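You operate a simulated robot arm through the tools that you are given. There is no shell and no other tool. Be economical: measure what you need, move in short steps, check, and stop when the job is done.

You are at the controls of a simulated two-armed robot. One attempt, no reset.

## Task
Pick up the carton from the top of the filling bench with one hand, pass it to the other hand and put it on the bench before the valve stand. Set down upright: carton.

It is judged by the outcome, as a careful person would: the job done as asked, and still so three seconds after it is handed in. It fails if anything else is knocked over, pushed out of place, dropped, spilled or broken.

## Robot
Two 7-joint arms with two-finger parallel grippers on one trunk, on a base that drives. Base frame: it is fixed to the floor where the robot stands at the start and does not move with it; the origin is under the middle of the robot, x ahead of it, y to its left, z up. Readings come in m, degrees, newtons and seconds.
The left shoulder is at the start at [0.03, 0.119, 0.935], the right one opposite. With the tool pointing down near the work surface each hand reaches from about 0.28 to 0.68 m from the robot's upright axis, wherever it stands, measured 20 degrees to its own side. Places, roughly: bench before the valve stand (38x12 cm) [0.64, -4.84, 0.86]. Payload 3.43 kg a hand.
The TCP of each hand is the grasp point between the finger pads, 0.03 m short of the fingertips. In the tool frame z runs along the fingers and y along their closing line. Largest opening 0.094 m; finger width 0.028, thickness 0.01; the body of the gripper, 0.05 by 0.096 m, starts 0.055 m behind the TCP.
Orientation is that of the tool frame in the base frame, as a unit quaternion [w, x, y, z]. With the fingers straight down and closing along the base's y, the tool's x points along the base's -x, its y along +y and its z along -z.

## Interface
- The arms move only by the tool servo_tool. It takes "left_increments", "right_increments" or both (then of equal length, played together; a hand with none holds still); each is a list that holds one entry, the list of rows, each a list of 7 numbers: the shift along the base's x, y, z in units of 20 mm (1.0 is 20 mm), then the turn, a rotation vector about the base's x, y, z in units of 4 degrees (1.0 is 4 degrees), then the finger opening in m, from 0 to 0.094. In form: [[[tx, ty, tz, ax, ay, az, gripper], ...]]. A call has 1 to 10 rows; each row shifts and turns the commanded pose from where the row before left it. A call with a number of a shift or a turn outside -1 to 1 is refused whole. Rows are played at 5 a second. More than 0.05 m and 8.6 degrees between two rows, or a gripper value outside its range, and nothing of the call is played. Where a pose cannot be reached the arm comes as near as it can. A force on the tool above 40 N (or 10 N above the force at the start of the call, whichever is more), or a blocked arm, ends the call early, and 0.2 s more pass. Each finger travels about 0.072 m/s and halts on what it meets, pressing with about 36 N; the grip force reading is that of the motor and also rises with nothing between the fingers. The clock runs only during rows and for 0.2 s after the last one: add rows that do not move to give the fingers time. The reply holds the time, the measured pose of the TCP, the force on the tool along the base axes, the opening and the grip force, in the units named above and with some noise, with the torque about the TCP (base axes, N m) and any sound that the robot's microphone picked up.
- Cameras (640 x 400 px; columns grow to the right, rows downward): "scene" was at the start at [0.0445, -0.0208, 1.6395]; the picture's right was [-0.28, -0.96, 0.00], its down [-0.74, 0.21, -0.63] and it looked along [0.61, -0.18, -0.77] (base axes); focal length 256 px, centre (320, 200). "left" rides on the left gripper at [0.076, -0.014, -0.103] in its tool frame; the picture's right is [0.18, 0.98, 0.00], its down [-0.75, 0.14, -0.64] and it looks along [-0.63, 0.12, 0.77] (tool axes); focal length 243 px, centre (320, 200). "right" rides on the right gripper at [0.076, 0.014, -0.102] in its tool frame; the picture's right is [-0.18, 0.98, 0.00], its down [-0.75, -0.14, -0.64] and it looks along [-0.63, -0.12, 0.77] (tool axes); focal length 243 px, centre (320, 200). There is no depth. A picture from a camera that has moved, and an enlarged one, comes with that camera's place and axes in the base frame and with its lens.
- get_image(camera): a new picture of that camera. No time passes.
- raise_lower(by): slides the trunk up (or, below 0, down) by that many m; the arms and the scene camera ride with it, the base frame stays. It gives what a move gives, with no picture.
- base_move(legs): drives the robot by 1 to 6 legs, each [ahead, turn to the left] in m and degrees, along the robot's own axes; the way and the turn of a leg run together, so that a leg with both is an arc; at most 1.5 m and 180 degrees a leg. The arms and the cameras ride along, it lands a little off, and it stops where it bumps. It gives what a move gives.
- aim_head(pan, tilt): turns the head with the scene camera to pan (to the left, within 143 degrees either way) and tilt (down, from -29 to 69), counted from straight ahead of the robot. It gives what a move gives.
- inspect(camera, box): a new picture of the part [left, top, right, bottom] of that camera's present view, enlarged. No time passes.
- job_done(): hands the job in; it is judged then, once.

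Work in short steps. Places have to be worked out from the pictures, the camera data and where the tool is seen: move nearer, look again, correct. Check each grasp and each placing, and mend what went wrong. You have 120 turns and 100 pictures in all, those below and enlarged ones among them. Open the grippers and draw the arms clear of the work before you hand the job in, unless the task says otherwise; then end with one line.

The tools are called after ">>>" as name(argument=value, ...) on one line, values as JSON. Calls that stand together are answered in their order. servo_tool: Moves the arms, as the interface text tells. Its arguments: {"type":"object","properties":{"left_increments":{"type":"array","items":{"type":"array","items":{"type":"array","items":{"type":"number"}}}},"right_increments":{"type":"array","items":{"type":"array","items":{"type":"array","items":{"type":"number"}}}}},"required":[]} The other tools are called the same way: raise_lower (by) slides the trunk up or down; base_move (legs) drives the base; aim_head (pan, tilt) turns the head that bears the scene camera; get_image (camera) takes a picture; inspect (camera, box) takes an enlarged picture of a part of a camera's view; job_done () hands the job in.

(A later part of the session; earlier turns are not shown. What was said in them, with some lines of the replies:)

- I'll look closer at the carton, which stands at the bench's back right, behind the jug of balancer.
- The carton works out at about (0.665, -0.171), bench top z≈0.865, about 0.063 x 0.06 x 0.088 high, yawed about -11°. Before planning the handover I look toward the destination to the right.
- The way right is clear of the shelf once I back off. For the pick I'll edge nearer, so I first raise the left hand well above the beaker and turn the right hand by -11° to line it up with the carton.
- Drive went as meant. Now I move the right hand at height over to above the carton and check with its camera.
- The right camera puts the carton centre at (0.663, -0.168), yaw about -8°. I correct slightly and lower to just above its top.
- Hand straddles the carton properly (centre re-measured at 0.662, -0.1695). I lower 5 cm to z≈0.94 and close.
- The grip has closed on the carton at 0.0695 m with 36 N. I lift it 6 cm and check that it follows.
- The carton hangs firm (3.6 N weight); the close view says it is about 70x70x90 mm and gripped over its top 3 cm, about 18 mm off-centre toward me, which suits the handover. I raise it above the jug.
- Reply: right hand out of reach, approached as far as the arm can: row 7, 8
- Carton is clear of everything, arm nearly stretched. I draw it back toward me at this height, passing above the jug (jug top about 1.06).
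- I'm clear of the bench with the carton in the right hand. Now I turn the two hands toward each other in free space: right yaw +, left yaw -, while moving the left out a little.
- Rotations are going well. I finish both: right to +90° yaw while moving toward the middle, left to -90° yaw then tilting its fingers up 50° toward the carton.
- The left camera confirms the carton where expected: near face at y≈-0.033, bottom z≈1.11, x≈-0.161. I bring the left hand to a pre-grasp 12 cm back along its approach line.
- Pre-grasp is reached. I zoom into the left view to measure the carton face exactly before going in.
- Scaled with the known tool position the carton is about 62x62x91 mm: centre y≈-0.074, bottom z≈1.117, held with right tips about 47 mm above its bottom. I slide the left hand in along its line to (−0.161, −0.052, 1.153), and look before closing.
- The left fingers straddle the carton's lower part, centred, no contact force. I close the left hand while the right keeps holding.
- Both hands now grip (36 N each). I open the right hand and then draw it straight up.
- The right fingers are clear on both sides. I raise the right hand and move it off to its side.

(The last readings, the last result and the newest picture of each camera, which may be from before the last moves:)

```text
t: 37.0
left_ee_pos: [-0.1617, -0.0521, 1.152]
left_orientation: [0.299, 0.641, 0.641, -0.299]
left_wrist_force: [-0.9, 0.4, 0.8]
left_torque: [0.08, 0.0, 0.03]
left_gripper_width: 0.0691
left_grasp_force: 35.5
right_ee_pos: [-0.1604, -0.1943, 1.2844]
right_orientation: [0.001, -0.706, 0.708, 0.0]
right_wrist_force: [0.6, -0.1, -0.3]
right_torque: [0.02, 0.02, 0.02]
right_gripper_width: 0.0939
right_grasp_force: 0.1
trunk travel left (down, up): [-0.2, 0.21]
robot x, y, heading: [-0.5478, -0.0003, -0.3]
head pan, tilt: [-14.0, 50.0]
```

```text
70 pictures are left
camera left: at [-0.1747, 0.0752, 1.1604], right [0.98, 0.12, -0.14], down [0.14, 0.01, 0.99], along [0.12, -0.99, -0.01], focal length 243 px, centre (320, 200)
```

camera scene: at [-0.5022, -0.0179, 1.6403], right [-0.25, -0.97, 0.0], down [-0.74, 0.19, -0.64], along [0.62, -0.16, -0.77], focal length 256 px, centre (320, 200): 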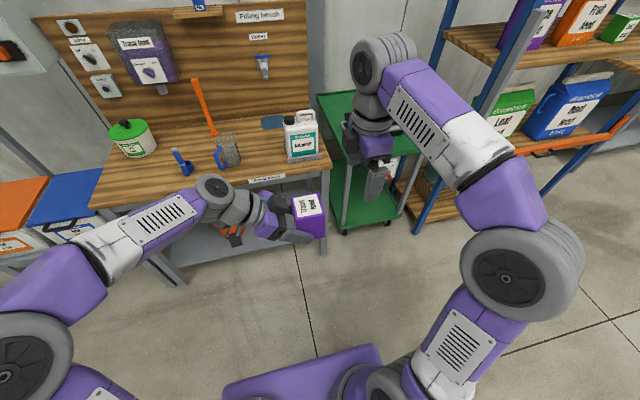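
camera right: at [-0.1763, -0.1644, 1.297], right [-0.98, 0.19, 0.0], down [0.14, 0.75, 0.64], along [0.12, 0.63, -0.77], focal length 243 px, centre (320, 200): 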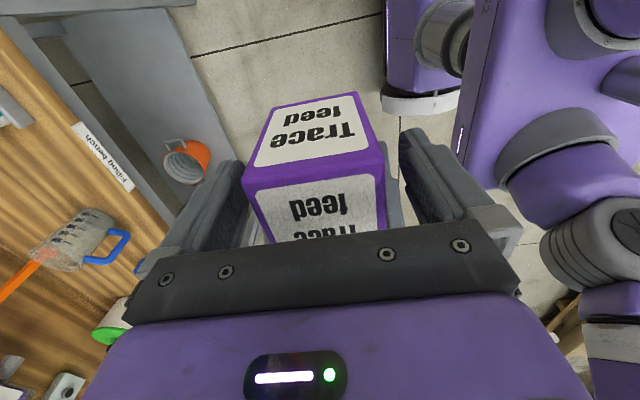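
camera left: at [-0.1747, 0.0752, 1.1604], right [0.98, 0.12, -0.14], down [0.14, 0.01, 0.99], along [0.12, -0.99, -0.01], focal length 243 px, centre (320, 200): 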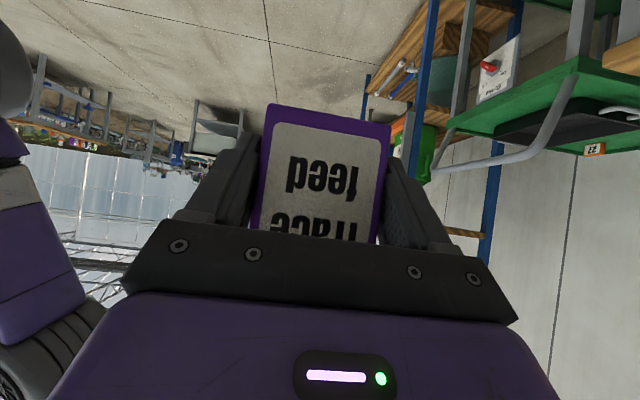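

Handover succeeded: the left hand holds the carton upright. I now turn the left hand so it points ahead (yaw +90°), moving it to its own side, and turn the right hand back.

>>> servo_tool(left_increments=[[[0, 0.6, 0, 0, 0, 1, 0.045], [0, 0.6, 0, 0, 0, 1, 0.045], [0, 0.6, 0, 0, 0, 1, 0.045], [0, 0.6, 0, 0, 0, 1, 0.045], [0, 0.6, 0, 0, 0, 1, 0.045], [0, 0.6, 0, 0, 0, 1, 0.045], [0, 0.6, 0, 0, 0, 1, 0.045], [0, 0.6, 0, 0, 0, 1, 0.045], [0, 0.6, 0, 0, 0, 1, 0.045], [0, 0.6, 0, 0, 0, 1, 0.045]]], right_increments=[[[-0.2, -0.3, 0, 0, 0, -1, 0.094], [-0.2, -0.3, 0, 0, 0, -1, 0.094], [-0.2, -0.3, 0, 0, 0, -1, 0.094], [-0.2, -0.3, 0, 0, 0, -1, 0.094], [-0.2, -0.3, 0, 0, 0, -1, 0.094], [-0.2, -0.3, 0, 0, 0, -1, 0.094], [-0.2, -0.3, 0, 0, 0, -1, 0.094], [-0.2, -0.3, 0, 0, 0, -1, 0.094], [-0.2, -0.3, 0, 0, 0, -1, 0.094], [-0.2, -0.3, 0, 0, 0, -1, 0.094]]])

>>> servo_tool(left_increments=[[[0, 0.3, 0, 0, 0, 1, 0.045], [0, 0.3, 0, 0, 0, 1, 0.045], [0, 0.3, 0, 0, 0, 1, 0.045], [0, 0.3, 0, 0, 0, 1, 0.045], [0, 0.3, 0, 0, 0, 1, 0.045], [0, 0.3, 0, 0, 0, 1, 0.045], [0, 0.3, 0, 0, 0, 1, 0.045], [0, 0.3, 0, 0, 0, 1, 0.045], [0, 0.3, 0, 0, 0, 1, 0.045], [0, 0.3, 0, 0, 0, 1, 0.045]]], right_increments=[[[-0.2, 0, -0.3, 0, 0, -1, 0.094], [-0.2, 0, -0.3, 0, 0, -1, 0.094], [-0.2, 0, -0.3, 0, 0, -1, 0.094], [-0.2, 0, -0.3, 0, 0, -1, 0.094], [-0.2, 0, -0.3, 0, 0, -1, 0.094], [-0.2, 0, -0.3, 0, 0, -1, 0.094], [-0.2, 0, -0.3, 0, 0, -1, 0.094], [-0.2, 0, -0.3, 0, 0, -1, 0.094], [-0.2, 0, -0.3, 0, 0, -1, 0.094], [-0.2, 0, -0.3, 0, 0, -1, 0.094]]])

>>> servo_tool(left_increments=[[[0, 0, 0, 0, 0, 1, 0.045], [0, 0, 0, 0, 0, 1, 0.045], [0, 0, 0, 0, 0, 0.5, 0.045], [0, 0, 0, 0, 0, 0, 0.045]]])

>>> get_image(camera="scene")

>>> get_image(camera="left")

```text
t: 39.2
left_ee_pos: [-0.162, 0.0678, 1.1528]
left_orientation: [0.382, 0.383, 0.822, -0.179]
left_wrist_force: [-0.3, 0.3, -0.4]
left_torque: [0.05, 0.05, 0.01]
left_gripper_width: 0.0694
left_grasp_force: 36.6
right_ee_pos: [-0.202, -0.2526, 1.2839]
right_orientation: [0.0, -0.42, 0.907, -0.001]
right_wrist_force: [0.5, 0.1, 0.2]
right_torque: [0.02, -0.01, 0.02]
right_gripper_width: 0.094
right_grasp_force: 0.0
trunk travel left (down, up): [-0.2, 0.21]
robot x, y, heading: [-0.546, 0.0011, -0.2]
head pan, tilt: [-14.0, 50.0]
```

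```text
t: 41.4
left_ee_pos: [-0.1611, 0.1285, 1.1526]
left_orientation: [0.421, 0.078, 0.903, -0.037]
left_wrist_force: [-0.2, 0.8, -0.1]
left_torque: [0.04, 0.03, 0.0]
left_gripper_width: 0.0691
left_grasp_force: 35.6
right_ee_pos: [-0.2425, -0.2529, 1.225]
right_orientation: [-0.001, -0.085, 0.996, 0.0]
right_wrist_force: [-0.1, -0.5, -0.6]
right_torque: [-0.01, 0.05, 0.0]
right_gripper_width: 0.0941
right_grasp_force: 0.1
trunk travel left (down, up): [-0.2, 0.21]
robot x, y, heading: [-0.5491, 0.0012, -0.5]
head pan, tilt: [-14.0, 50.0]
```

```text
t: 42.4
left_ee_pos: [-0.1626, 0.1284, 1.1524]
left_orientation: [0.423, -0.002, 0.906, 0.0]
left_wrist_force: [0.0, -0.4, 0.6]
left_torque: [-0.02, 0.08, 0.02]
left_gripper_width: 0.0692
left_grasp_force: 36.6
right_ee_pos: [-0.2405, -0.2525, 1.2256]
right_orientation: [0.001, -0.085, 0.996, 0.0]
right_wrist_force: [-0.2, -0.4, -0.3]
right_torque: [0.03, 0.01, 0.01]
right_gripper_width: 0.0941
right_grasp_force: 0.1
trunk travel left (down, up): [-0.2, 0.21]
robot x, y, heading: [-0.5455, 0.0008, -0.2]
head pan, tilt: [-14.0, 50.0]
```

```text
69 pictures are left
camera scene: at [-0.5021, -0.0171, 1.6403], right [-0.24, -0.97, 0.0], down [-0.74, 0.19, -0.64], along [0.62, -0.16, -0.77], focal length 256 px, centre (320, 200)
```

scene: 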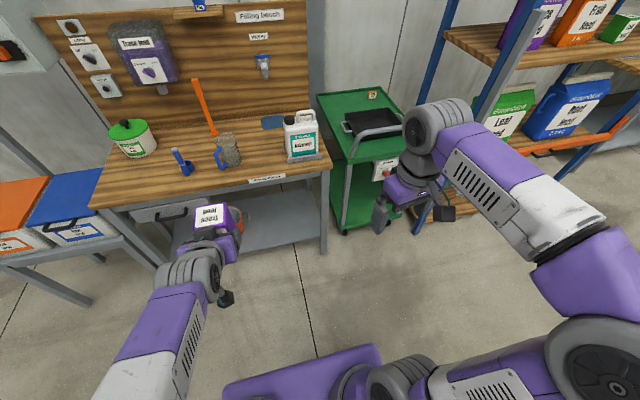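

```text
68 pictures are left
camera left: at [-0.2879, 0.1139, 1.1605], right [-0.12, 0.98, -0.14], down [-0.01, 0.14, 0.99], along [0.99, 0.12, -0.01], focal length 243 px, centre (320, 200)
```

left: 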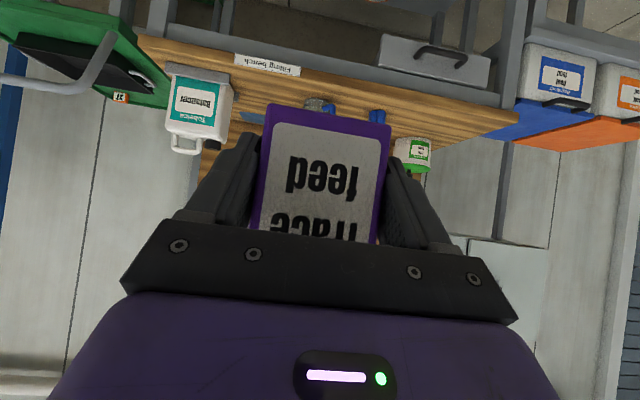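

Carton is upright in the forward-pointing left hand. I turn right to face along the aisle and look at the way ahead.

>>> base_move(legs=[[0, -90]])

>>> aim_head(pan=0, tilt=20)

>>> get_image(camera="scene")

```text
t: 46.6
left_ee_pos: [-0.4162, -0.3845, 1.1518]
left_orientation: [0.3, 0.637, 0.645, -0.297]
left_wrist_force: [0.3, 0.0, -0.4]
left_torque: [0.05, 0.01, 0.01]
left_gripper_width: 0.0691
left_grasp_force: 35.9
right_ee_pos: [-0.7994, -0.3086, 1.2257]
right_orientation: [0.0, 0.64, 0.768, -0.001]
right_wrist_force: [-0.4, 0.4, 0.3]
right_torque: [0.0, 0.0, -0.03]
right_gripper_width: 0.0938
right_grasp_force: 0.1
trunk travel left (down, up): [-0.2, 0.21]
robot x, y, heading: [-0.5463, 0.0033, -89.4]
head pan, tilt: [-14.0, 50.0]
```

```text
t: 47.6
left_ee_pos: [-0.4172, -0.3846, 1.1529]
left_orientation: [0.301, 0.636, 0.645, -0.298]
left_wrist_force: [1.1, -0.8, -0.3]
left_torque: [0.09, 0.01, 0.0]
left_gripper_width: 0.0691
left_grasp_force: 35.7
right_ee_pos: [-0.7986, -0.3081, 1.2247]
right_orientation: [-0.001, 0.64, 0.768, 0.0]
right_wrist_force: [-0.5, 0.1, 0.9]
right_torque: [-0.02, -0.01, 0.01]
right_gripper_width: 0.0938
right_grasp_force: 0.0
trunk travel left (down, up): [-0.2, 0.21]
robot x, y, heading: [-0.5469, 0.0024, -89.6]
head pan, tilt: [0.0, 20.0]
```

```text
67 pictures are left
camera scene: at [-0.5464, -0.0621, 1.6858], right [-1.0, -0.01, 0.0], down [0.0, 0.34, -0.94], along [0.01, -0.94, -0.34], focal length 256 px, centre (320, 200)
```

scene: 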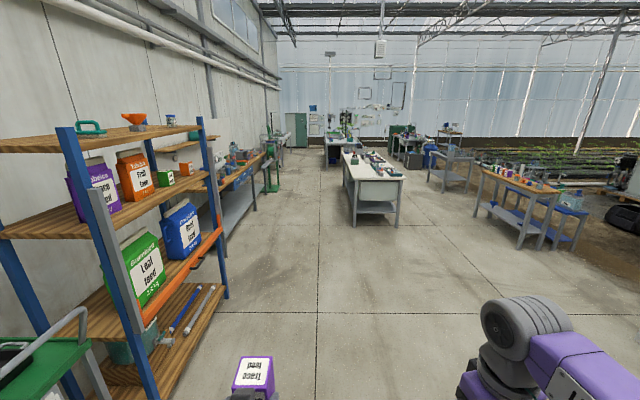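

The aisle ahead between shelf front (x≈0.37) and table (x≈-1.04) is free. I drive 3 m, then check.

>>> base_move(legs=[[1.5, 1.5], [1.5, -1.5]])

>>> aim_head(pan=30, tilt=20)

>>> get_image(camera="scene")

```text
t: 62.0
left_ee_pos: [-0.3639, -3.379, 1.1509]
left_orientation: [0.3, 0.636, 0.646, -0.296]
left_wrist_force: [0.2, -0.2, -0.3]
left_torque: [0.08, 0.02, -0.05]
left_gripper_width: 0.0693
left_grasp_force: 35.8
right_ee_pos: [-0.7464, -3.3042, 1.2254]
right_orientation: [0.0, 0.64, 0.768, 0.0]
right_wrist_force: [0.1, 0.3, -0.5]
right_torque: [-0.01, 0.01, 0.02]
right_gripper_width: 0.0939
right_grasp_force: 0.1
trunk travel left (down, up): [-0.2, 0.21]
robot x, y, heading: [-0.4972, -2.9928, -89.6]
head pan, tilt: [0.0, 20.0]
```

```text
t: 63.0
left_ee_pos: [-0.3649, -3.379, 1.1525]
left_orientation: [0.299, 0.637, 0.645, -0.297]
left_wrist_force: [0.1, 0.5, -0.7]
left_torque: [0.13, 0.03, 0.01]
left_gripper_width: 0.069
left_grasp_force: 35.9
right_ee_pos: [-0.7474, -3.302, 1.2252]
right_orientation: [0.0, 0.64, 0.768, 0.0]
right_wrist_force: [-0.1, 0.0, 0.5]
right_torque: [0.0, 0.0, 0.02]
right_gripper_width: 0.094
right_grasp_force: 0.1
trunk travel left (down, up): [-0.2, 0.21]
robot x, y, heading: [-0.4986, -2.9938, -89.4]
head pan, tilt: [30.0, 20.0]
```

```text
66 pictures are left
camera scene: at [-0.4483, -3.0437, 1.6859], right [-0.86, -0.51, 0.0], down [-0.17, 0.29, -0.94], along [0.48, -0.81, -0.34], focal length 256 px, centre (320, 200)
```

scene: 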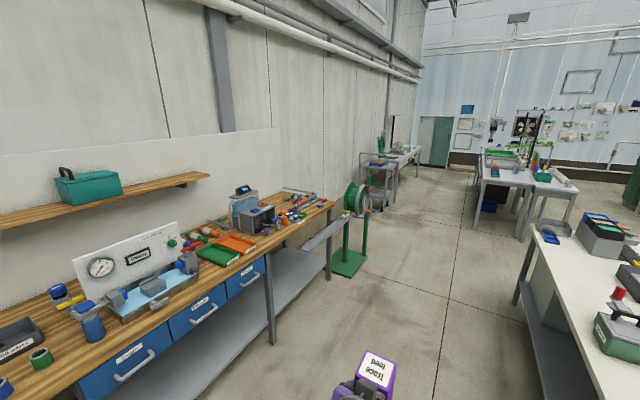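

I zoom onto the bench where the destination (0.64, -4.84) should appear, around (318, 208).

>>> inspect(camera="scene", box=[200, 160, 400, 285])

>>> inspect(camera="scene", box=[0, 200, 240, 350])

```text
3.20 times, centred on (300, 222) of scene
camera zoom: at [-0.4483, -3.0437, 1.6859], right [-0.86, -0.51, 0.0], down [-0.17, 0.29, -0.94], along [0.48, -0.81, -0.34], focal length 818 px, centre (384, 128)
```

zoom: 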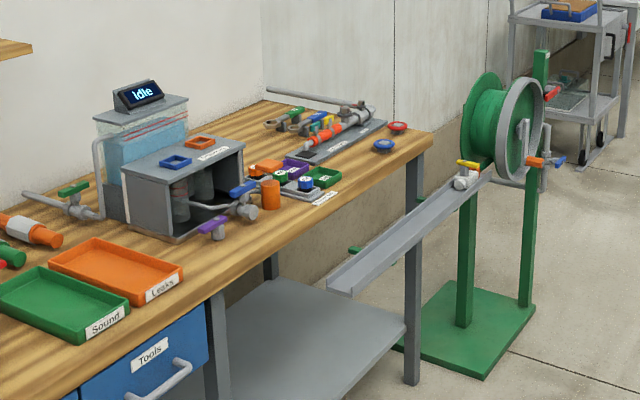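

```text
2.67 times, centred on (120, 275) of scene
camera zoom: at [-0.4483, -3.0437, 1.6859], right [-0.86, -0.51, 0.0], down [-0.17, 0.29, -0.94], along [0.48, -0.81, -0.34], focal length 681 px, centre (853, 0)
```

zoom: 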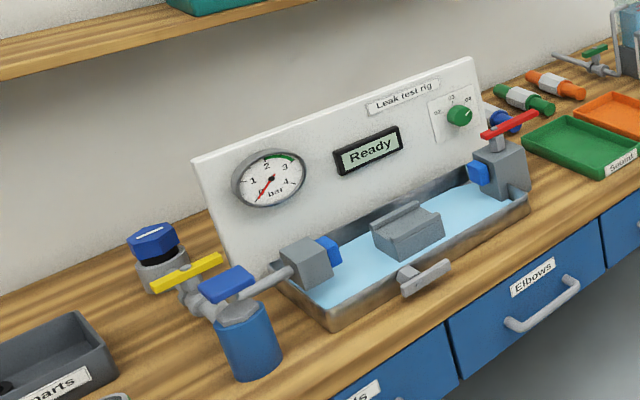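

The destination strip lies along the bench's front edge at its right end, before the grey plate with valves; a trough and reel stand are in front nearby. I drive on 1.75 m, turn to face the bench and look down.

>>> base_move(legs=[[1.5, 0], [0.3, 0], [0, 89.5]])

>>> aim_head(pan=0, tilt=30)

>>> get_image(camera="scene")

```text
t: 75.8
left_ee_pos: [-0.0962, -4.6699, 1.1534]
left_orientation: [0.422, 0.003, 0.906, -0.002]
left_wrist_force: [-0.7, 0.5, 0.4]
left_torque: [0.04, 0.09, -0.01]
left_gripper_width: 0.0692
left_grasp_force: 36.5
right_ee_pos: [-0.179, -5.0497, 1.2252]
right_orientation: [0.0, -0.081, 0.997, 0.0]
right_wrist_force: [-0.5, -0.5, -0.1]
right_torque: [0.01, 0.0, 0.0]
right_gripper_width: 0.0941
right_grasp_force: 0.1
trunk travel left (down, up): [-0.2, 0.21]
robot x, y, heading: [-0.4797, -4.7953, -0.9]
head pan, tilt: [30.0, 20.0]
```

```text
t: 76.8
left_ee_pos: [-0.0965, -4.6696, 1.1519]
left_orientation: [0.422, 0.003, 0.907, -0.002]
left_wrist_force: [0.5, 0.1, 0.7]
left_torque: [0.0, 0.1, 0.03]
left_gripper_width: 0.0691
left_grasp_force: 35.9
right_ee_pos: [-0.1795, -5.05, 1.2255]
right_orientation: [0.0, -0.081, 0.997, 0.0]
right_wrist_force: [-0.4, -0.3, -0.7]
right_torque: [0.01, -0.02, -0.01]
right_gripper_width: 0.0939
right_grasp_force: 0.2
trunk travel left (down, up): [-0.2, 0.21]
robot x, y, heading: [-0.4866, -4.7945, -0.9]
head pan, tilt: [0.0, 30.0]
```

```text
63 pictures are left
camera scene: at [-0.422, -4.7943, 1.6699], right [-0.01, -1.0, 0.0], down [-0.5, 0.01, -0.87], along [0.87, -0.01, -0.5], focal length 256 px, centre (320, 200)
```

scene: 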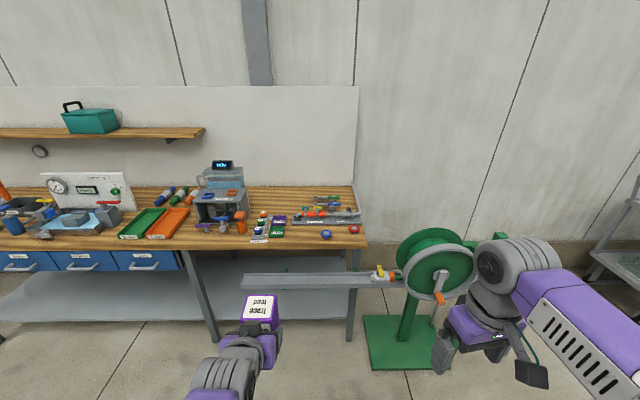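

>>> inspect(camera="scene", box=[180, 150, 380, 275])

```text
3.20 times, centred on (280, 212) of scene
camera zoom: at [-0.422, -4.7943, 1.6699], right [-0.01, -1.0, 0.0], down [-0.5, 0.01, -0.87], along [0.87, -0.01, -0.5], focal length 818 px, centre (448, 160)
```

zoom: 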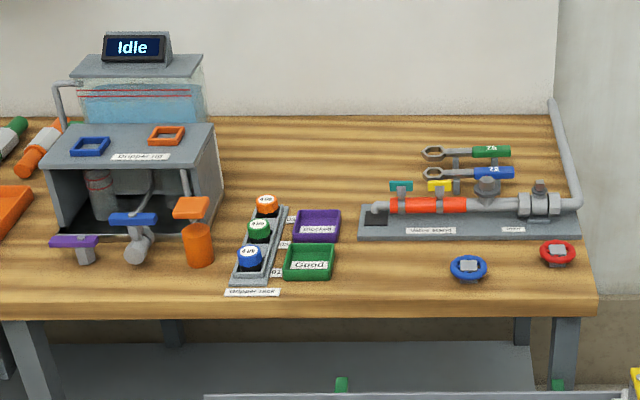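

The strip centre projects right onto the blue handwheel; the strip's free part is between the green "Good" tray and that wheel, about y=-4.72, x≈0.635. I drive ahead 0.4 m and look again from closer.

>>> base_move(legs=[[0.4, 0.8]])

>>> aim_head(pan=5, tilt=42)

>>> get_image(camera="scene")

```text
t: 79.2
left_ee_pos: [0.3014, -4.6674, 1.1513]
left_orientation: [0.422, -0.002, 0.907, 0.0]
left_wrist_force: [0.2, 0.2, -0.2]
left_torque: [0.05, 0.11, -0.02]
left_gripper_width: 0.0694
left_grasp_force: 35.8
right_ee_pos: [0.2217, -5.0476, 1.2254]
right_orientation: [0.0, -0.088, 0.996, 0.0]
right_wrist_force: [0.9, 0.5, -0.4]
right_torque: [0.01, 0.01, 0.01]
right_gripper_width: 0.0941
right_grasp_force: 0.0
trunk travel left (down, up): [-0.2, 0.21]
robot x, y, heading: [-0.0853, -4.7923, 0.3]
head pan, tilt: [0.0, 30.0]
```

```text
t: 80.0
left_ee_pos: [0.2992, -4.6677, 1.1532]
left_orientation: [0.423, -0.004, 0.906, 0.001]
left_wrist_force: [-0.1, 0.0, 0.4]
left_torque: [-0.04, 0.09, 0.01]
left_gripper_width: 0.0691
left_grasp_force: 35.5
right_ee_pos: [0.2213, -5.0478, 1.2254]
right_orientation: [0.0, -0.087, 0.996, 0.0]
right_wrist_force: [-0.8, 0.6, -0.1]
right_torque: [0.03, 0.0, -0.02]
right_gripper_width: 0.0941
right_grasp_force: 0.0
trunk travel left (down, up): [-0.2, 0.21]
robot x, y, heading: [-0.0843, -4.7976, 0.0]
head pan, tilt: [5.0, 42.0]
```

```text
61 pictures are left
camera scene: at [-0.0319, -4.7882, 1.6516], right [0.09, -1.0, 0.0], down [-0.67, -0.06, -0.74], along [0.74, 0.07, -0.67], focal length 256 px, centre (320, 200)
```

scene: 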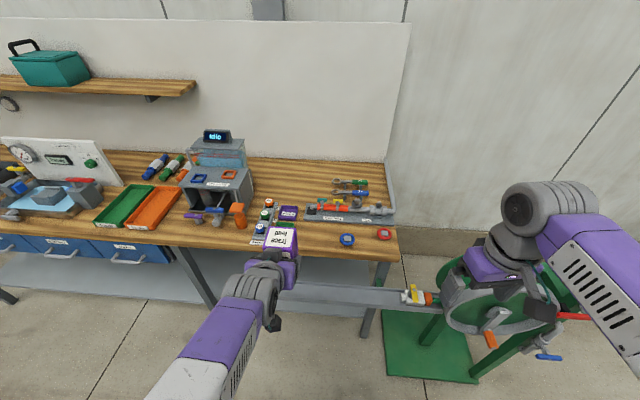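

I zoom on the target area for precise positions of wheel, tray and plate.

>>> inspect(camera="scene", box=[240, 170, 416, 280])

```text
3.64 times, centred on (328, 225) of scene
camera zoom: at [-0.0319, -4.7882, 1.6516], right [0.09, -1.0, 0.0], down [-0.67, -0.06, -0.74], along [0.74, 0.07, -0.67], focal length 929 px, centre (291, 109)
```

zoom: 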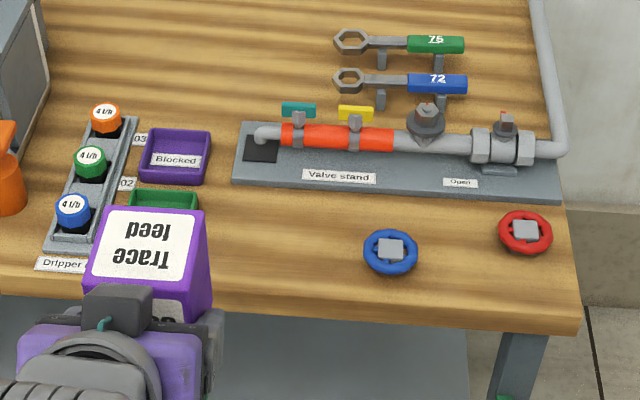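

Valve stand plate spans y -4.65 to -5.03, front edge x≈0.71; blue wheel's left edge y≈-4.805; bench front x≈0.55. Target for the carton centre: (0.64, -4.725). I drive the last 0.13 m.

>>> base_move(legs=[[0.13, 0]])

>>> servo_tool(left_increments=[[[0.5, -0.4, 0, 0, 0, 0, 0.045], [0.5, -0.4, -0.2, 0, 0, 0, 0.045], [0.5, -0.4, -0.2, 0, 0, 0, 0.045], [0.5, -0.4, -0.2, 0, 0, 0, 0.045], [0.5, -0.4, -0.2, 0, 0, 0, 0.045], [0.5, -0.4, -0.2, 0, 0, 0, 0.045], [0.5, -0.4, -0.3, 0, 0, 0, 0.045], [0, 0, 0, 0, 0, 0, 0.045]]])

>>> get_image(camera="scene")

>>> get_image(camera="left")

```text
t: 81.3
left_ee_pos: [0.4277, -4.6665, 1.1504]
left_orientation: [0.422, -0.003, 0.907, 0.001]
left_wrist_force: [0.4, -0.5, -0.5]
left_torque: [0.02, 0.09, 0.0]
left_gripper_width: 0.0691
left_grasp_force: 35.6
right_ee_pos: [0.3502, -5.048, 1.2246]
right_orientation: [-0.001, -0.087, 0.996, 0.0]
right_wrist_force: [0.3, 0.3, 0.4]
right_torque: [0.0, 0.03, 0.0]
right_gripper_width: 0.0941
right_grasp_force: 0.1
trunk travel left (down, up): [-0.2, 0.21]
robot x, y, heading: [0.0407, -4.7956, 0.1]
head pan, tilt: [5.0, 42.0]
```

```text
t: 83.1
left_ee_pos: [0.4972, -4.7229, 1.1255]
left_orientation: [0.421, -0.003, 0.907, 0.001]
left_wrist_force: [0.3, 0.1, -0.2]
left_torque: [0.0, 0.07, -0.04]
left_gripper_width: 0.0691
left_grasp_force: 35.9
right_ee_pos: [0.3492, -5.0472, 1.2246]
right_orientation: [0.0, -0.087, 0.996, -0.001]
right_wrist_force: [0.4, 0.3, -0.6]
right_torque: [0.06, 0.0, -0.02]
right_gripper_width: 0.0939
right_grasp_force: 0.0
trunk travel left (down, up): [-0.2, 0.21]
robot x, y, heading: [0.0445, -4.7957, 0.1]
head pan, tilt: [5.0, 42.0]
```

```text
59 pictures are left
camera scene: at [0.0959, -4.7878, 1.6516], right [0.09, -1.0, 0.0], down [-0.67, -0.06, -0.74], along [0.74, 0.07, -0.67], focal length 256 px, centre (320, 200)
```

scene: 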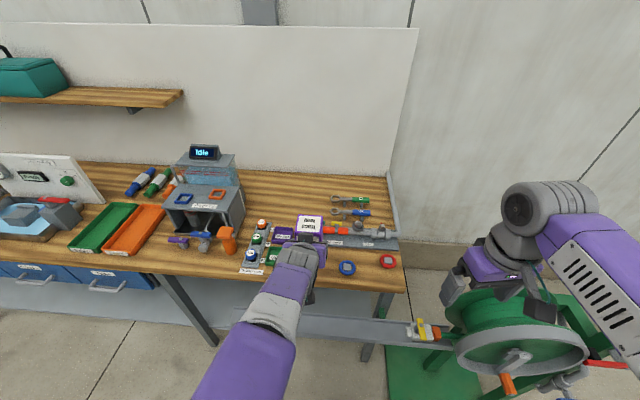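

```text
58 pictures are left
camera left: at [0.3703, -4.7377, 1.1345], right [-0.12, 0.98, -0.14], down [-0.01, 0.14, 0.99], along [0.99, 0.12, -0.01], focal length 243 px, centre (320, 200)
```

left: 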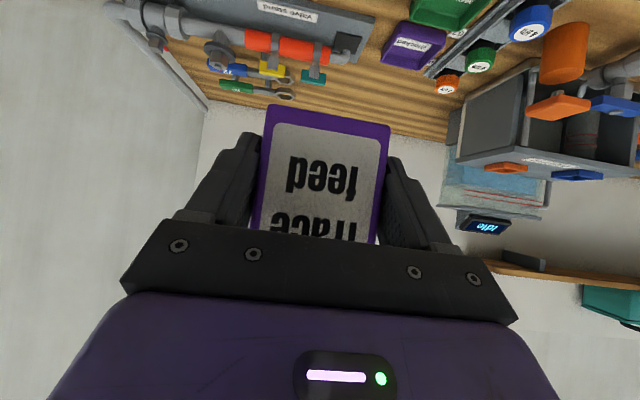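

Carton is over the bench front, upright. I advance and lower to about 10 cm above the surface.

>>> servo_tool(left_increments=[[[0.76, 0, -0.75, 0, 0, 0, 0.045], [0.76, 0, -0.75, 0, 0, 0, 0.045], [0.76, 0, -0.75, 0, 0, 0, 0.045], [0.76, 0, -0.75, 0, 0, 0, 0.045], [0.76, 0, -0.75, 0, 0, 0, 0.045], [0.76, 0, -0.75, 0, 0, 0, 0.045], [0.76, 0, -0.75, 0, 0, 0, 0.045], [0.76, 0, -0.75, 0, 0, 0, 0.045], [0, 0, 0, 0, 0, 0, 0.045]]])

>>> get_image(camera="scene")

>>> inspect(camera="scene", box=[240, 190, 416, 300])

>>> get_image(camera="left")

```text
t: 85.1
left_ee_pos: [0.6197, -4.7232, 1.0064]
left_orientation: [0.423, -0.002, 0.906, 0.0]
left_wrist_force: [0.1, 0.5, 0.7]
left_torque: [0.01, 0.11, 0.04]
left_gripper_width: 0.0692
left_grasp_force: 35.9
right_ee_pos: [0.3483, -5.0478, 1.2257]
right_orientation: [-0.001, -0.087, 0.996, 0.0]
right_wrist_force: [-1.1, 0.5, -0.3]
right_torque: [-0.05, 0.0, 0.02]
right_gripper_width: 0.0939
right_grasp_force: 0.1
trunk travel left (down, up): [-0.2, 0.21]
robot x, y, heading: [0.0417, -4.7935, 0.0]
head pan, tilt: [5.0, 42.0]
```

```text
57 pictures are left
camera scene: at [0.0957, -4.788, 1.6516], right [0.09, -1.0, 0.0], down [-0.67, -0.06, -0.74], along [0.74, 0.07, -0.67], focal length 256 px, centre (320, 200)
```

scene: 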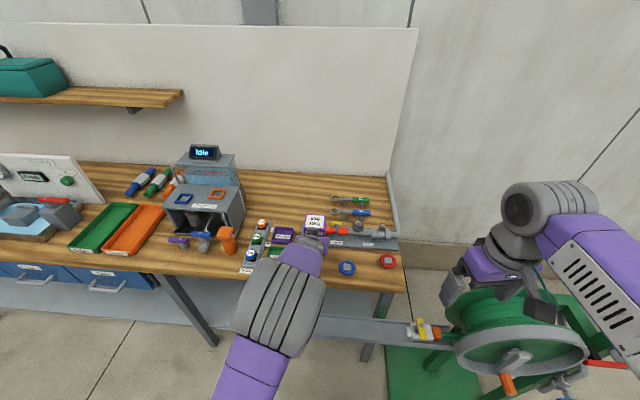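

```text
3.64 times, centred on (328, 245) of scene
camera zoom: at [0.0957, -4.788, 1.6516], right [0.09, -1.0, 0.0], down [-0.67, -0.06, -0.74], along [0.74, 0.07, -0.67], focal length 929 px, centre (291, 36)
```

zoom: 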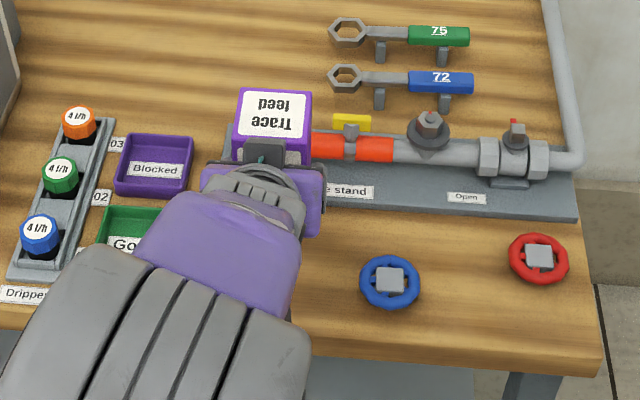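

```text
55 pictures are left
camera left: at [0.4917, -4.7382, 1.0141], right [-0.12, 0.98, -0.14], down [-0.01, 0.14, 0.99], along [0.99, 0.12, -0.01], focal length 243 px, centre (320, 200)
```

left: 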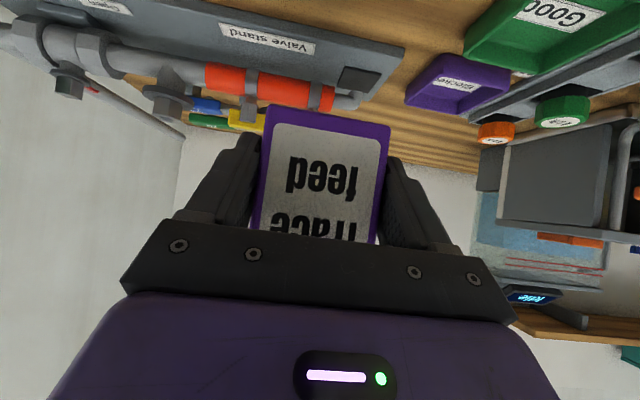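

Carton centre reads about (0.647, -4.722), clear of plate and wheel. I pull back 6 mm and lower to about 1 cm above the expected contact.

>>> servo_tool(left_increments=[[[-0.3, 0, -1, 0, 0, 0, 0.045], [0, 0, -1, 0, 0, 0, 0.045], [0, 0, -1, 0, 0, 0, 0.045], [0, 0, -1, 0, 0, 0, 0.045], [0, 0, -0.8, 0, 0, 0, 0.045], [0, 0, 0, 0, 0, 0, 0.045]]])

>>> get_image(camera="left")

>>> inspect(camera="scene", box=[240, 190, 416, 300])

```text
t: 86.5
left_ee_pos: [0.6137, -4.7229, 0.9092]
left_orientation: [0.421, -0.003, 0.907, 0.001]
left_wrist_force: [0.4, 0.9, 0.2]
left_torque: [-0.01, 0.1, -0.02]
left_gripper_width: 0.0692
left_grasp_force: 35.8
right_ee_pos: [0.3498, -5.0482, 1.2262]
right_orientation: [-0.002, -0.087, 0.996, -0.001]
right_wrist_force: [-0.4, 0.6, 0.4]
right_torque: [0.01, -0.02, -0.03]
right_gripper_width: 0.0941
right_grasp_force: 0.1
trunk travel left (down, up): [-0.2, 0.21]
robot x, y, heading: [0.0424, -4.7953, -0.1]
head pan, tilt: [5.0, 42.0]
```

```text
54 pictures are left
camera left: at [0.4865, -4.7376, 0.9178], right [-0.12, 0.98, -0.14], down [-0.01, 0.14, 0.99], along [0.99, 0.12, -0.01], focal length 243 px, centre (320, 200)
```

left: 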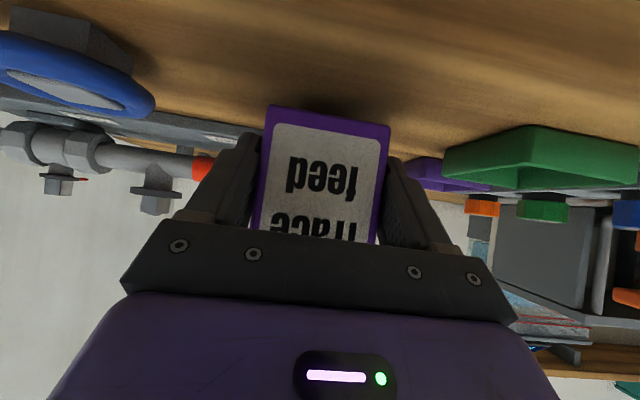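

```text
3.64 times, centred on (328, 245) of scene
camera zoom: at [0.0961, -4.7879, 1.6516], right [0.09, -1.0, 0.0], down [-0.67, -0.06, -0.74], along [0.74, 0.07, -0.67], focal length 929 px, centre (291, 36)
```

zoom: 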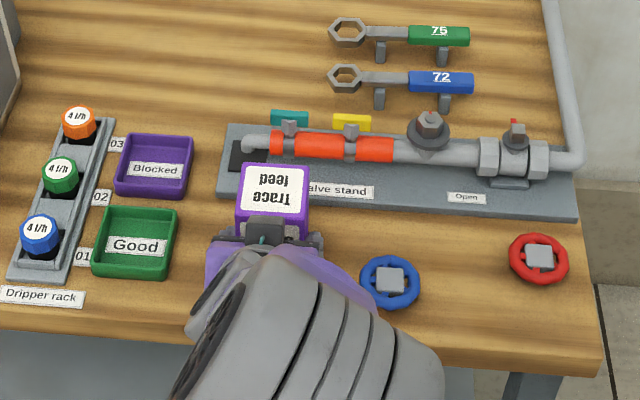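

Alignment is good. I lower in 2 mm rows, watching for contact force.

>>> servo_tool(left_increments=[[[0, 0, -0.1, 0, 0, 0, 0.045], [0, 0, -0.1, 0, 0, 0, 0.045], [0, 0, -0.1, 0, 0, 0, 0.045], [0, 0, -0.1, 0, 0, 0, 0.045], [0, 0, -0.1, 0, 0, 0, 0.045], [0, 0, 0, 0, 0, 0, 0.045]]])

>>> inspect(camera="left", box=[200, 60, 440, 210])

```text
t: 87.9
left_ee_pos: [0.613, -4.7224, 0.8995]
left_orientation: [0.422, -0.003, 0.907, 0.0]
left_wrist_force: [-0.1, -0.6, -0.1]
left_torque: [-0.01, 0.08, 0.0]
left_gripper_width: 0.0694
left_grasp_force: 36.1
right_ee_pos: [0.3494, -5.048, 1.2249]
right_orientation: [0.0, -0.087, 0.996, 0.0]
right_wrist_force: [0.7, -0.4, 0.3]
right_torque: [-0.02, 0.0, -0.03]
right_gripper_width: 0.0941
right_grasp_force: 0.0
trunk travel left (down, up): [-0.2, 0.21]
robot x, y, heading: [0.0407, -4.7966, 0.3]
head pan, tilt: [5.0, 42.0]
```

```text
2.67 times, centred on (320, 135) of left
camera zoom: at [0.4863, -4.7377, 0.9084], right [-0.12, 0.98, -0.14], down [-0.01, 0.14, 0.99], along [0.99, 0.12, -0.01], focal length 647 px, centre (320, 373)
```

zoom: 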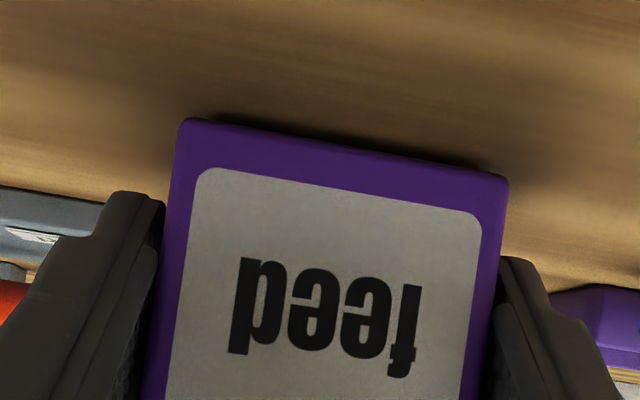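

Just above the surface, no contact yet. I continue with 1-mm rows.

>>> servo_tool(left_increments=[[[0, 0, -0.06, 0, 0, 0, 0.045], [0, 0, -0.06, 0, 0, 0, 0.045], [0, 0, -0.06, 0, 0, 0, 0.045], [0, 0, 0, 0, 0, 0, 0.045]]])

>>> inspect(camera="left", box=[200, 60, 440, 210])

```text
t: 88.9
left_ee_pos: [0.6118, -4.7241, 0.898]
left_orientation: [0.422, -0.003, 0.907, 0.001]
left_wrist_force: [-0.4, 0.6, 2.0]
left_torque: [0.2, -0.2, 0.05]
left_gripper_width: 0.069
left_grasp_force: 36.0
right_ee_pos: [0.3486, -5.048, 1.2248]
right_orientation: [0.0, -0.087, 0.996, 0.0]
right_wrist_force: [-0.4, -0.2, -0.3]
right_torque: [0.01, 0.0, 0.0]
right_gripper_width: 0.0941
right_grasp_force: 0.0
trunk travel left (down, up): [-0.2, 0.21]
robot x, y, heading: [0.0438, -4.7981, -0.1]
head pan, tilt: [5.0, 42.0]
```

```text
2.67 times, centred on (320, 135) of left
camera zoom: at [0.4862, -4.7378, 0.9056], right [-0.12, 0.98, -0.14], down [-0.01, 0.14, 0.99], along [0.99, 0.12, -0.01], focal length 647 px, centre (320, 373)
```

zoom: 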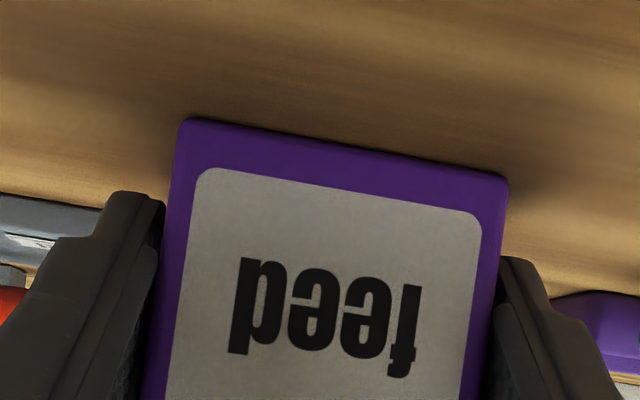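

First contact (2 N, torque change). I press another millimetre or two to seat it.

>>> servo_tool(left_increments=[[[0, 0, -0.04, 0, 0, 0, 0.045], [0, 0, -0.04, 0, 0, 0, 0.045], [0, 0, 0, 0, 0, 0, 0.045]]])

```text
t: 89.7
left_ee_pos: [0.6113, -4.7232, 0.8994]
left_orientation: [0.424, -0.003, 0.906, 0.0]
left_wrist_force: [-1.3, 1.9, 18.1]
left_torque: [0.42, 0.26, -0.02]
left_gripper_width: 0.0692
left_grasp_force: 36.3
right_ee_pos: [0.3474, -5.0483, 1.2258]
right_orientation: [0.001, -0.088, 0.996, 0.0]
right_wrist_force: [-0.1, 0.3, 0.1]
right_torque: [-0.02, -0.01, -0.01]
right_gripper_width: 0.0941
right_grasp_force: 0.0
trunk travel left (down, up): [-0.2, 0.21]
robot x, y, heading: [0.0445, -4.7962, 0.1]
head pan, tilt: [5.0, 42.0]
```

Seated (18 N). I relieve 2 mm of press and open the fingers slowly.

>>> servo_tool(left_increments=[[[0, 0, 0.09, 0, 0, 0, 0.045], [0, 0, 0, 0, 0, 0, 0.074], [0, 0, 0, 0, 0, 0, 0.084], [0, 0, 0, 0, 0, 0, 0.09], [0, 0, 0, 0, 0, 0, 0.09]]])

>>> get_image(camera="left")

>>> inspect(camera="scene", box=[240, 190, 416, 300])

```text
t: 90.9
left_ee_pos: [0.6126, -4.723, 0.8967]
left_orientation: [0.422, -0.003, 0.906, 0.0]
left_wrist_force: [-0.3, 0.3, 0.3]
left_torque: [-0.01, -0.01, 0.0]
left_gripper_width: 0.0898
left_grasp_force: 0.0
right_ee_pos: [0.3495, -5.0481, 1.2251]
right_orientation: [0.0, -0.086, 0.996, 0.0]
right_wrist_force: [0.1, 1.0, -0.1]
right_torque: [-0.01, 0.0, -0.02]
right_gripper_width: 0.0942
right_grasp_force: 0.0
trunk travel left (down, up): [-0.2, 0.21]
robot x, y, heading: [0.0433, -4.7967, -0.1]
head pan, tilt: [5.0, 42.0]
```

```text
50 pictures are left
camera left: at [0.486, -4.7378, 0.9051], right [-0.12, 0.98, -0.14], down [-0.01, 0.14, 0.99], along [0.99, 0.12, -0.01], focal length 243 px, centre (320, 200)
```

left: 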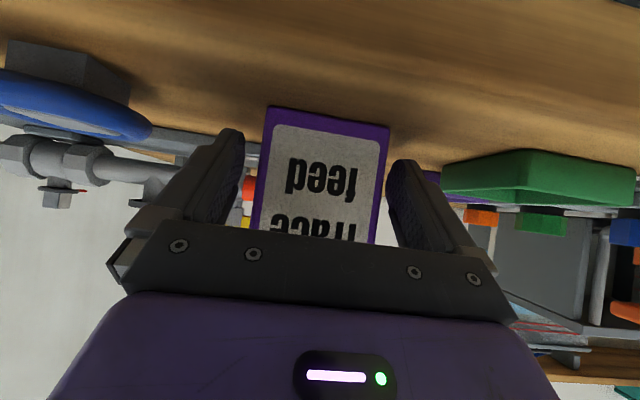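

```text
3.64 times, centred on (328, 245) of scene
camera zoom: at [0.0959, -4.788, 1.6516], right [0.09, -1.0, 0.0], down [-0.67, -0.06, -0.74], along [0.74, 0.07, -0.67], focal length 929 px, centre (291, 36)
```

zoom: 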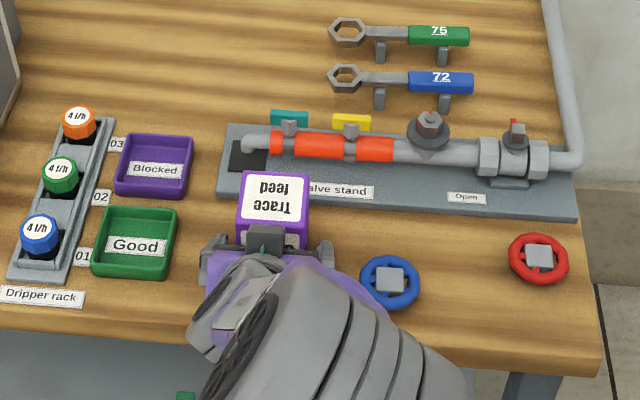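

Fingers are open and free. I draw the left hand back along its approach line.

>>> servo_tool(left_increments=[[[-0.38, 0, 0.32, 0, 0, 0, 0.09], [-0.76, 0, 0.64, 0, 0, 0, 0.09], [-0.76, 0, 0.64, 0, 0, 0, 0.09], [-0.76, 0, 0.64, 0, 0, 0, 0.09], [-0.76, 0, 0.64, 0, 0, 0, 0.09], [-0.76, 0, 0.64, 0, 0, 0, 0.09], [-0.76, 0, 0.64, 0, 0, 0, 0.09], [-0.76, 0, 0.64, 0, 0, 0, 0.09], [-0.76, 0, 0.64, 0, 0, 0, 0.09]]])

>>> base_move(legs=[[-0.25, 0]])

>>> get_image(camera="scene")

>>> inspect(camera="scene", box=[240, 150, 416, 260])

```text
t: 92.9
left_ee_pos: [0.4821, -4.7227, 1.007]
left_orientation: [0.422, -0.003, 0.906, 0.001]
left_wrist_force: [0.1, -0.7, -0.2]
left_torque: [-0.01, 0.0, -0.01]
left_gripper_width: 0.0899
left_grasp_force: 0.1
right_ee_pos: [0.3483, -5.0472, 1.2257]
right_orientation: [0.0, -0.087, 0.996, -0.001]
right_wrist_force: [-0.1, -0.2, 0.1]
right_torque: [0.02, 0.0, -0.03]
right_gripper_width: 0.094
right_grasp_force: 0.1
trunk travel left (down, up): [-0.2, 0.21]
robot x, y, heading: [0.0418, -4.7948, 0.2]
head pan, tilt: [5.0, 42.0]
```

```text
t: 94.7
left_ee_pos: [0.2367, -4.7237, 1.0065]
left_orientation: [0.423, -0.002, 0.906, 0.0]
left_wrist_force: [-0.7, 0.9, -0.8]
left_torque: [-0.01, 0.0, -0.02]
left_gripper_width: 0.09
left_grasp_force: 0.0
right_ee_pos: [0.1014, -5.0479, 1.2249]
right_orientation: [-0.001, -0.087, 0.996, 0.0]
right_wrist_force: [0.5, -0.3, -0.5]
right_torque: [0.02, 0.02, -0.02]
right_gripper_width: 0.094
right_grasp_force: 0.1
trunk travel left (down, up): [-0.2, 0.21]
robot x, y, heading: [-0.2024, -4.7954, 0.1]
head pan, tilt: [5.0, 42.0]
```

```text
48 pictures are left
camera scene: at [-0.1519, -4.7884, 1.6516], right [0.09, -1.0, 0.0], down [-0.67, -0.06, -0.74], along [0.74, 0.07, -0.67], focal length 256 px, centre (320, 200)
```

scene: 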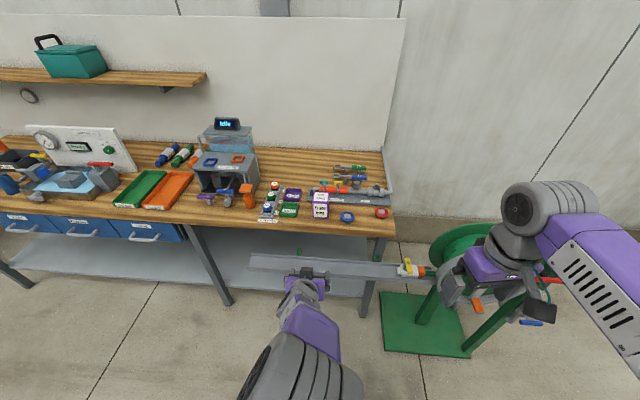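

```text
3.64 times, centred on (328, 205) of scene
camera zoom: at [-0.1519, -4.7884, 1.6516], right [0.09, -1.0, 0.0], down [-0.67, -0.06, -0.74], along [0.74, 0.07, -0.67], focal length 929 px, centre (291, 182)
```

zoom: 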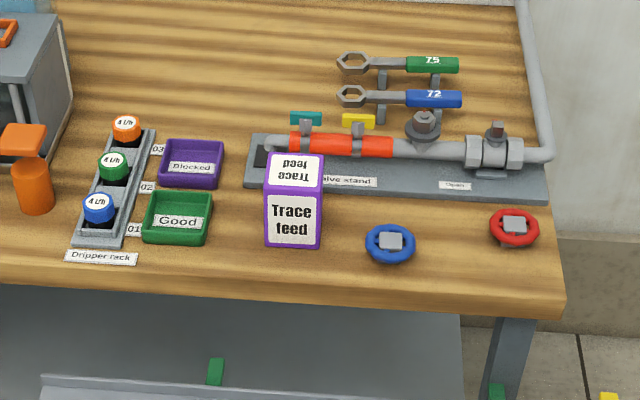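

The carton stands upright before the valve stand, between the green tray and the blue wheel. Nothing else has been disturbed, and both hands are open and clear, so I hand the job in.

>>> job_done()

```text
The job is handed in.
```

The right hand picked up the carton, the left hand took it over and set it down upright on the bench before the valve stand; nothing else was disturbed in the views I checked, and the job is handed in.
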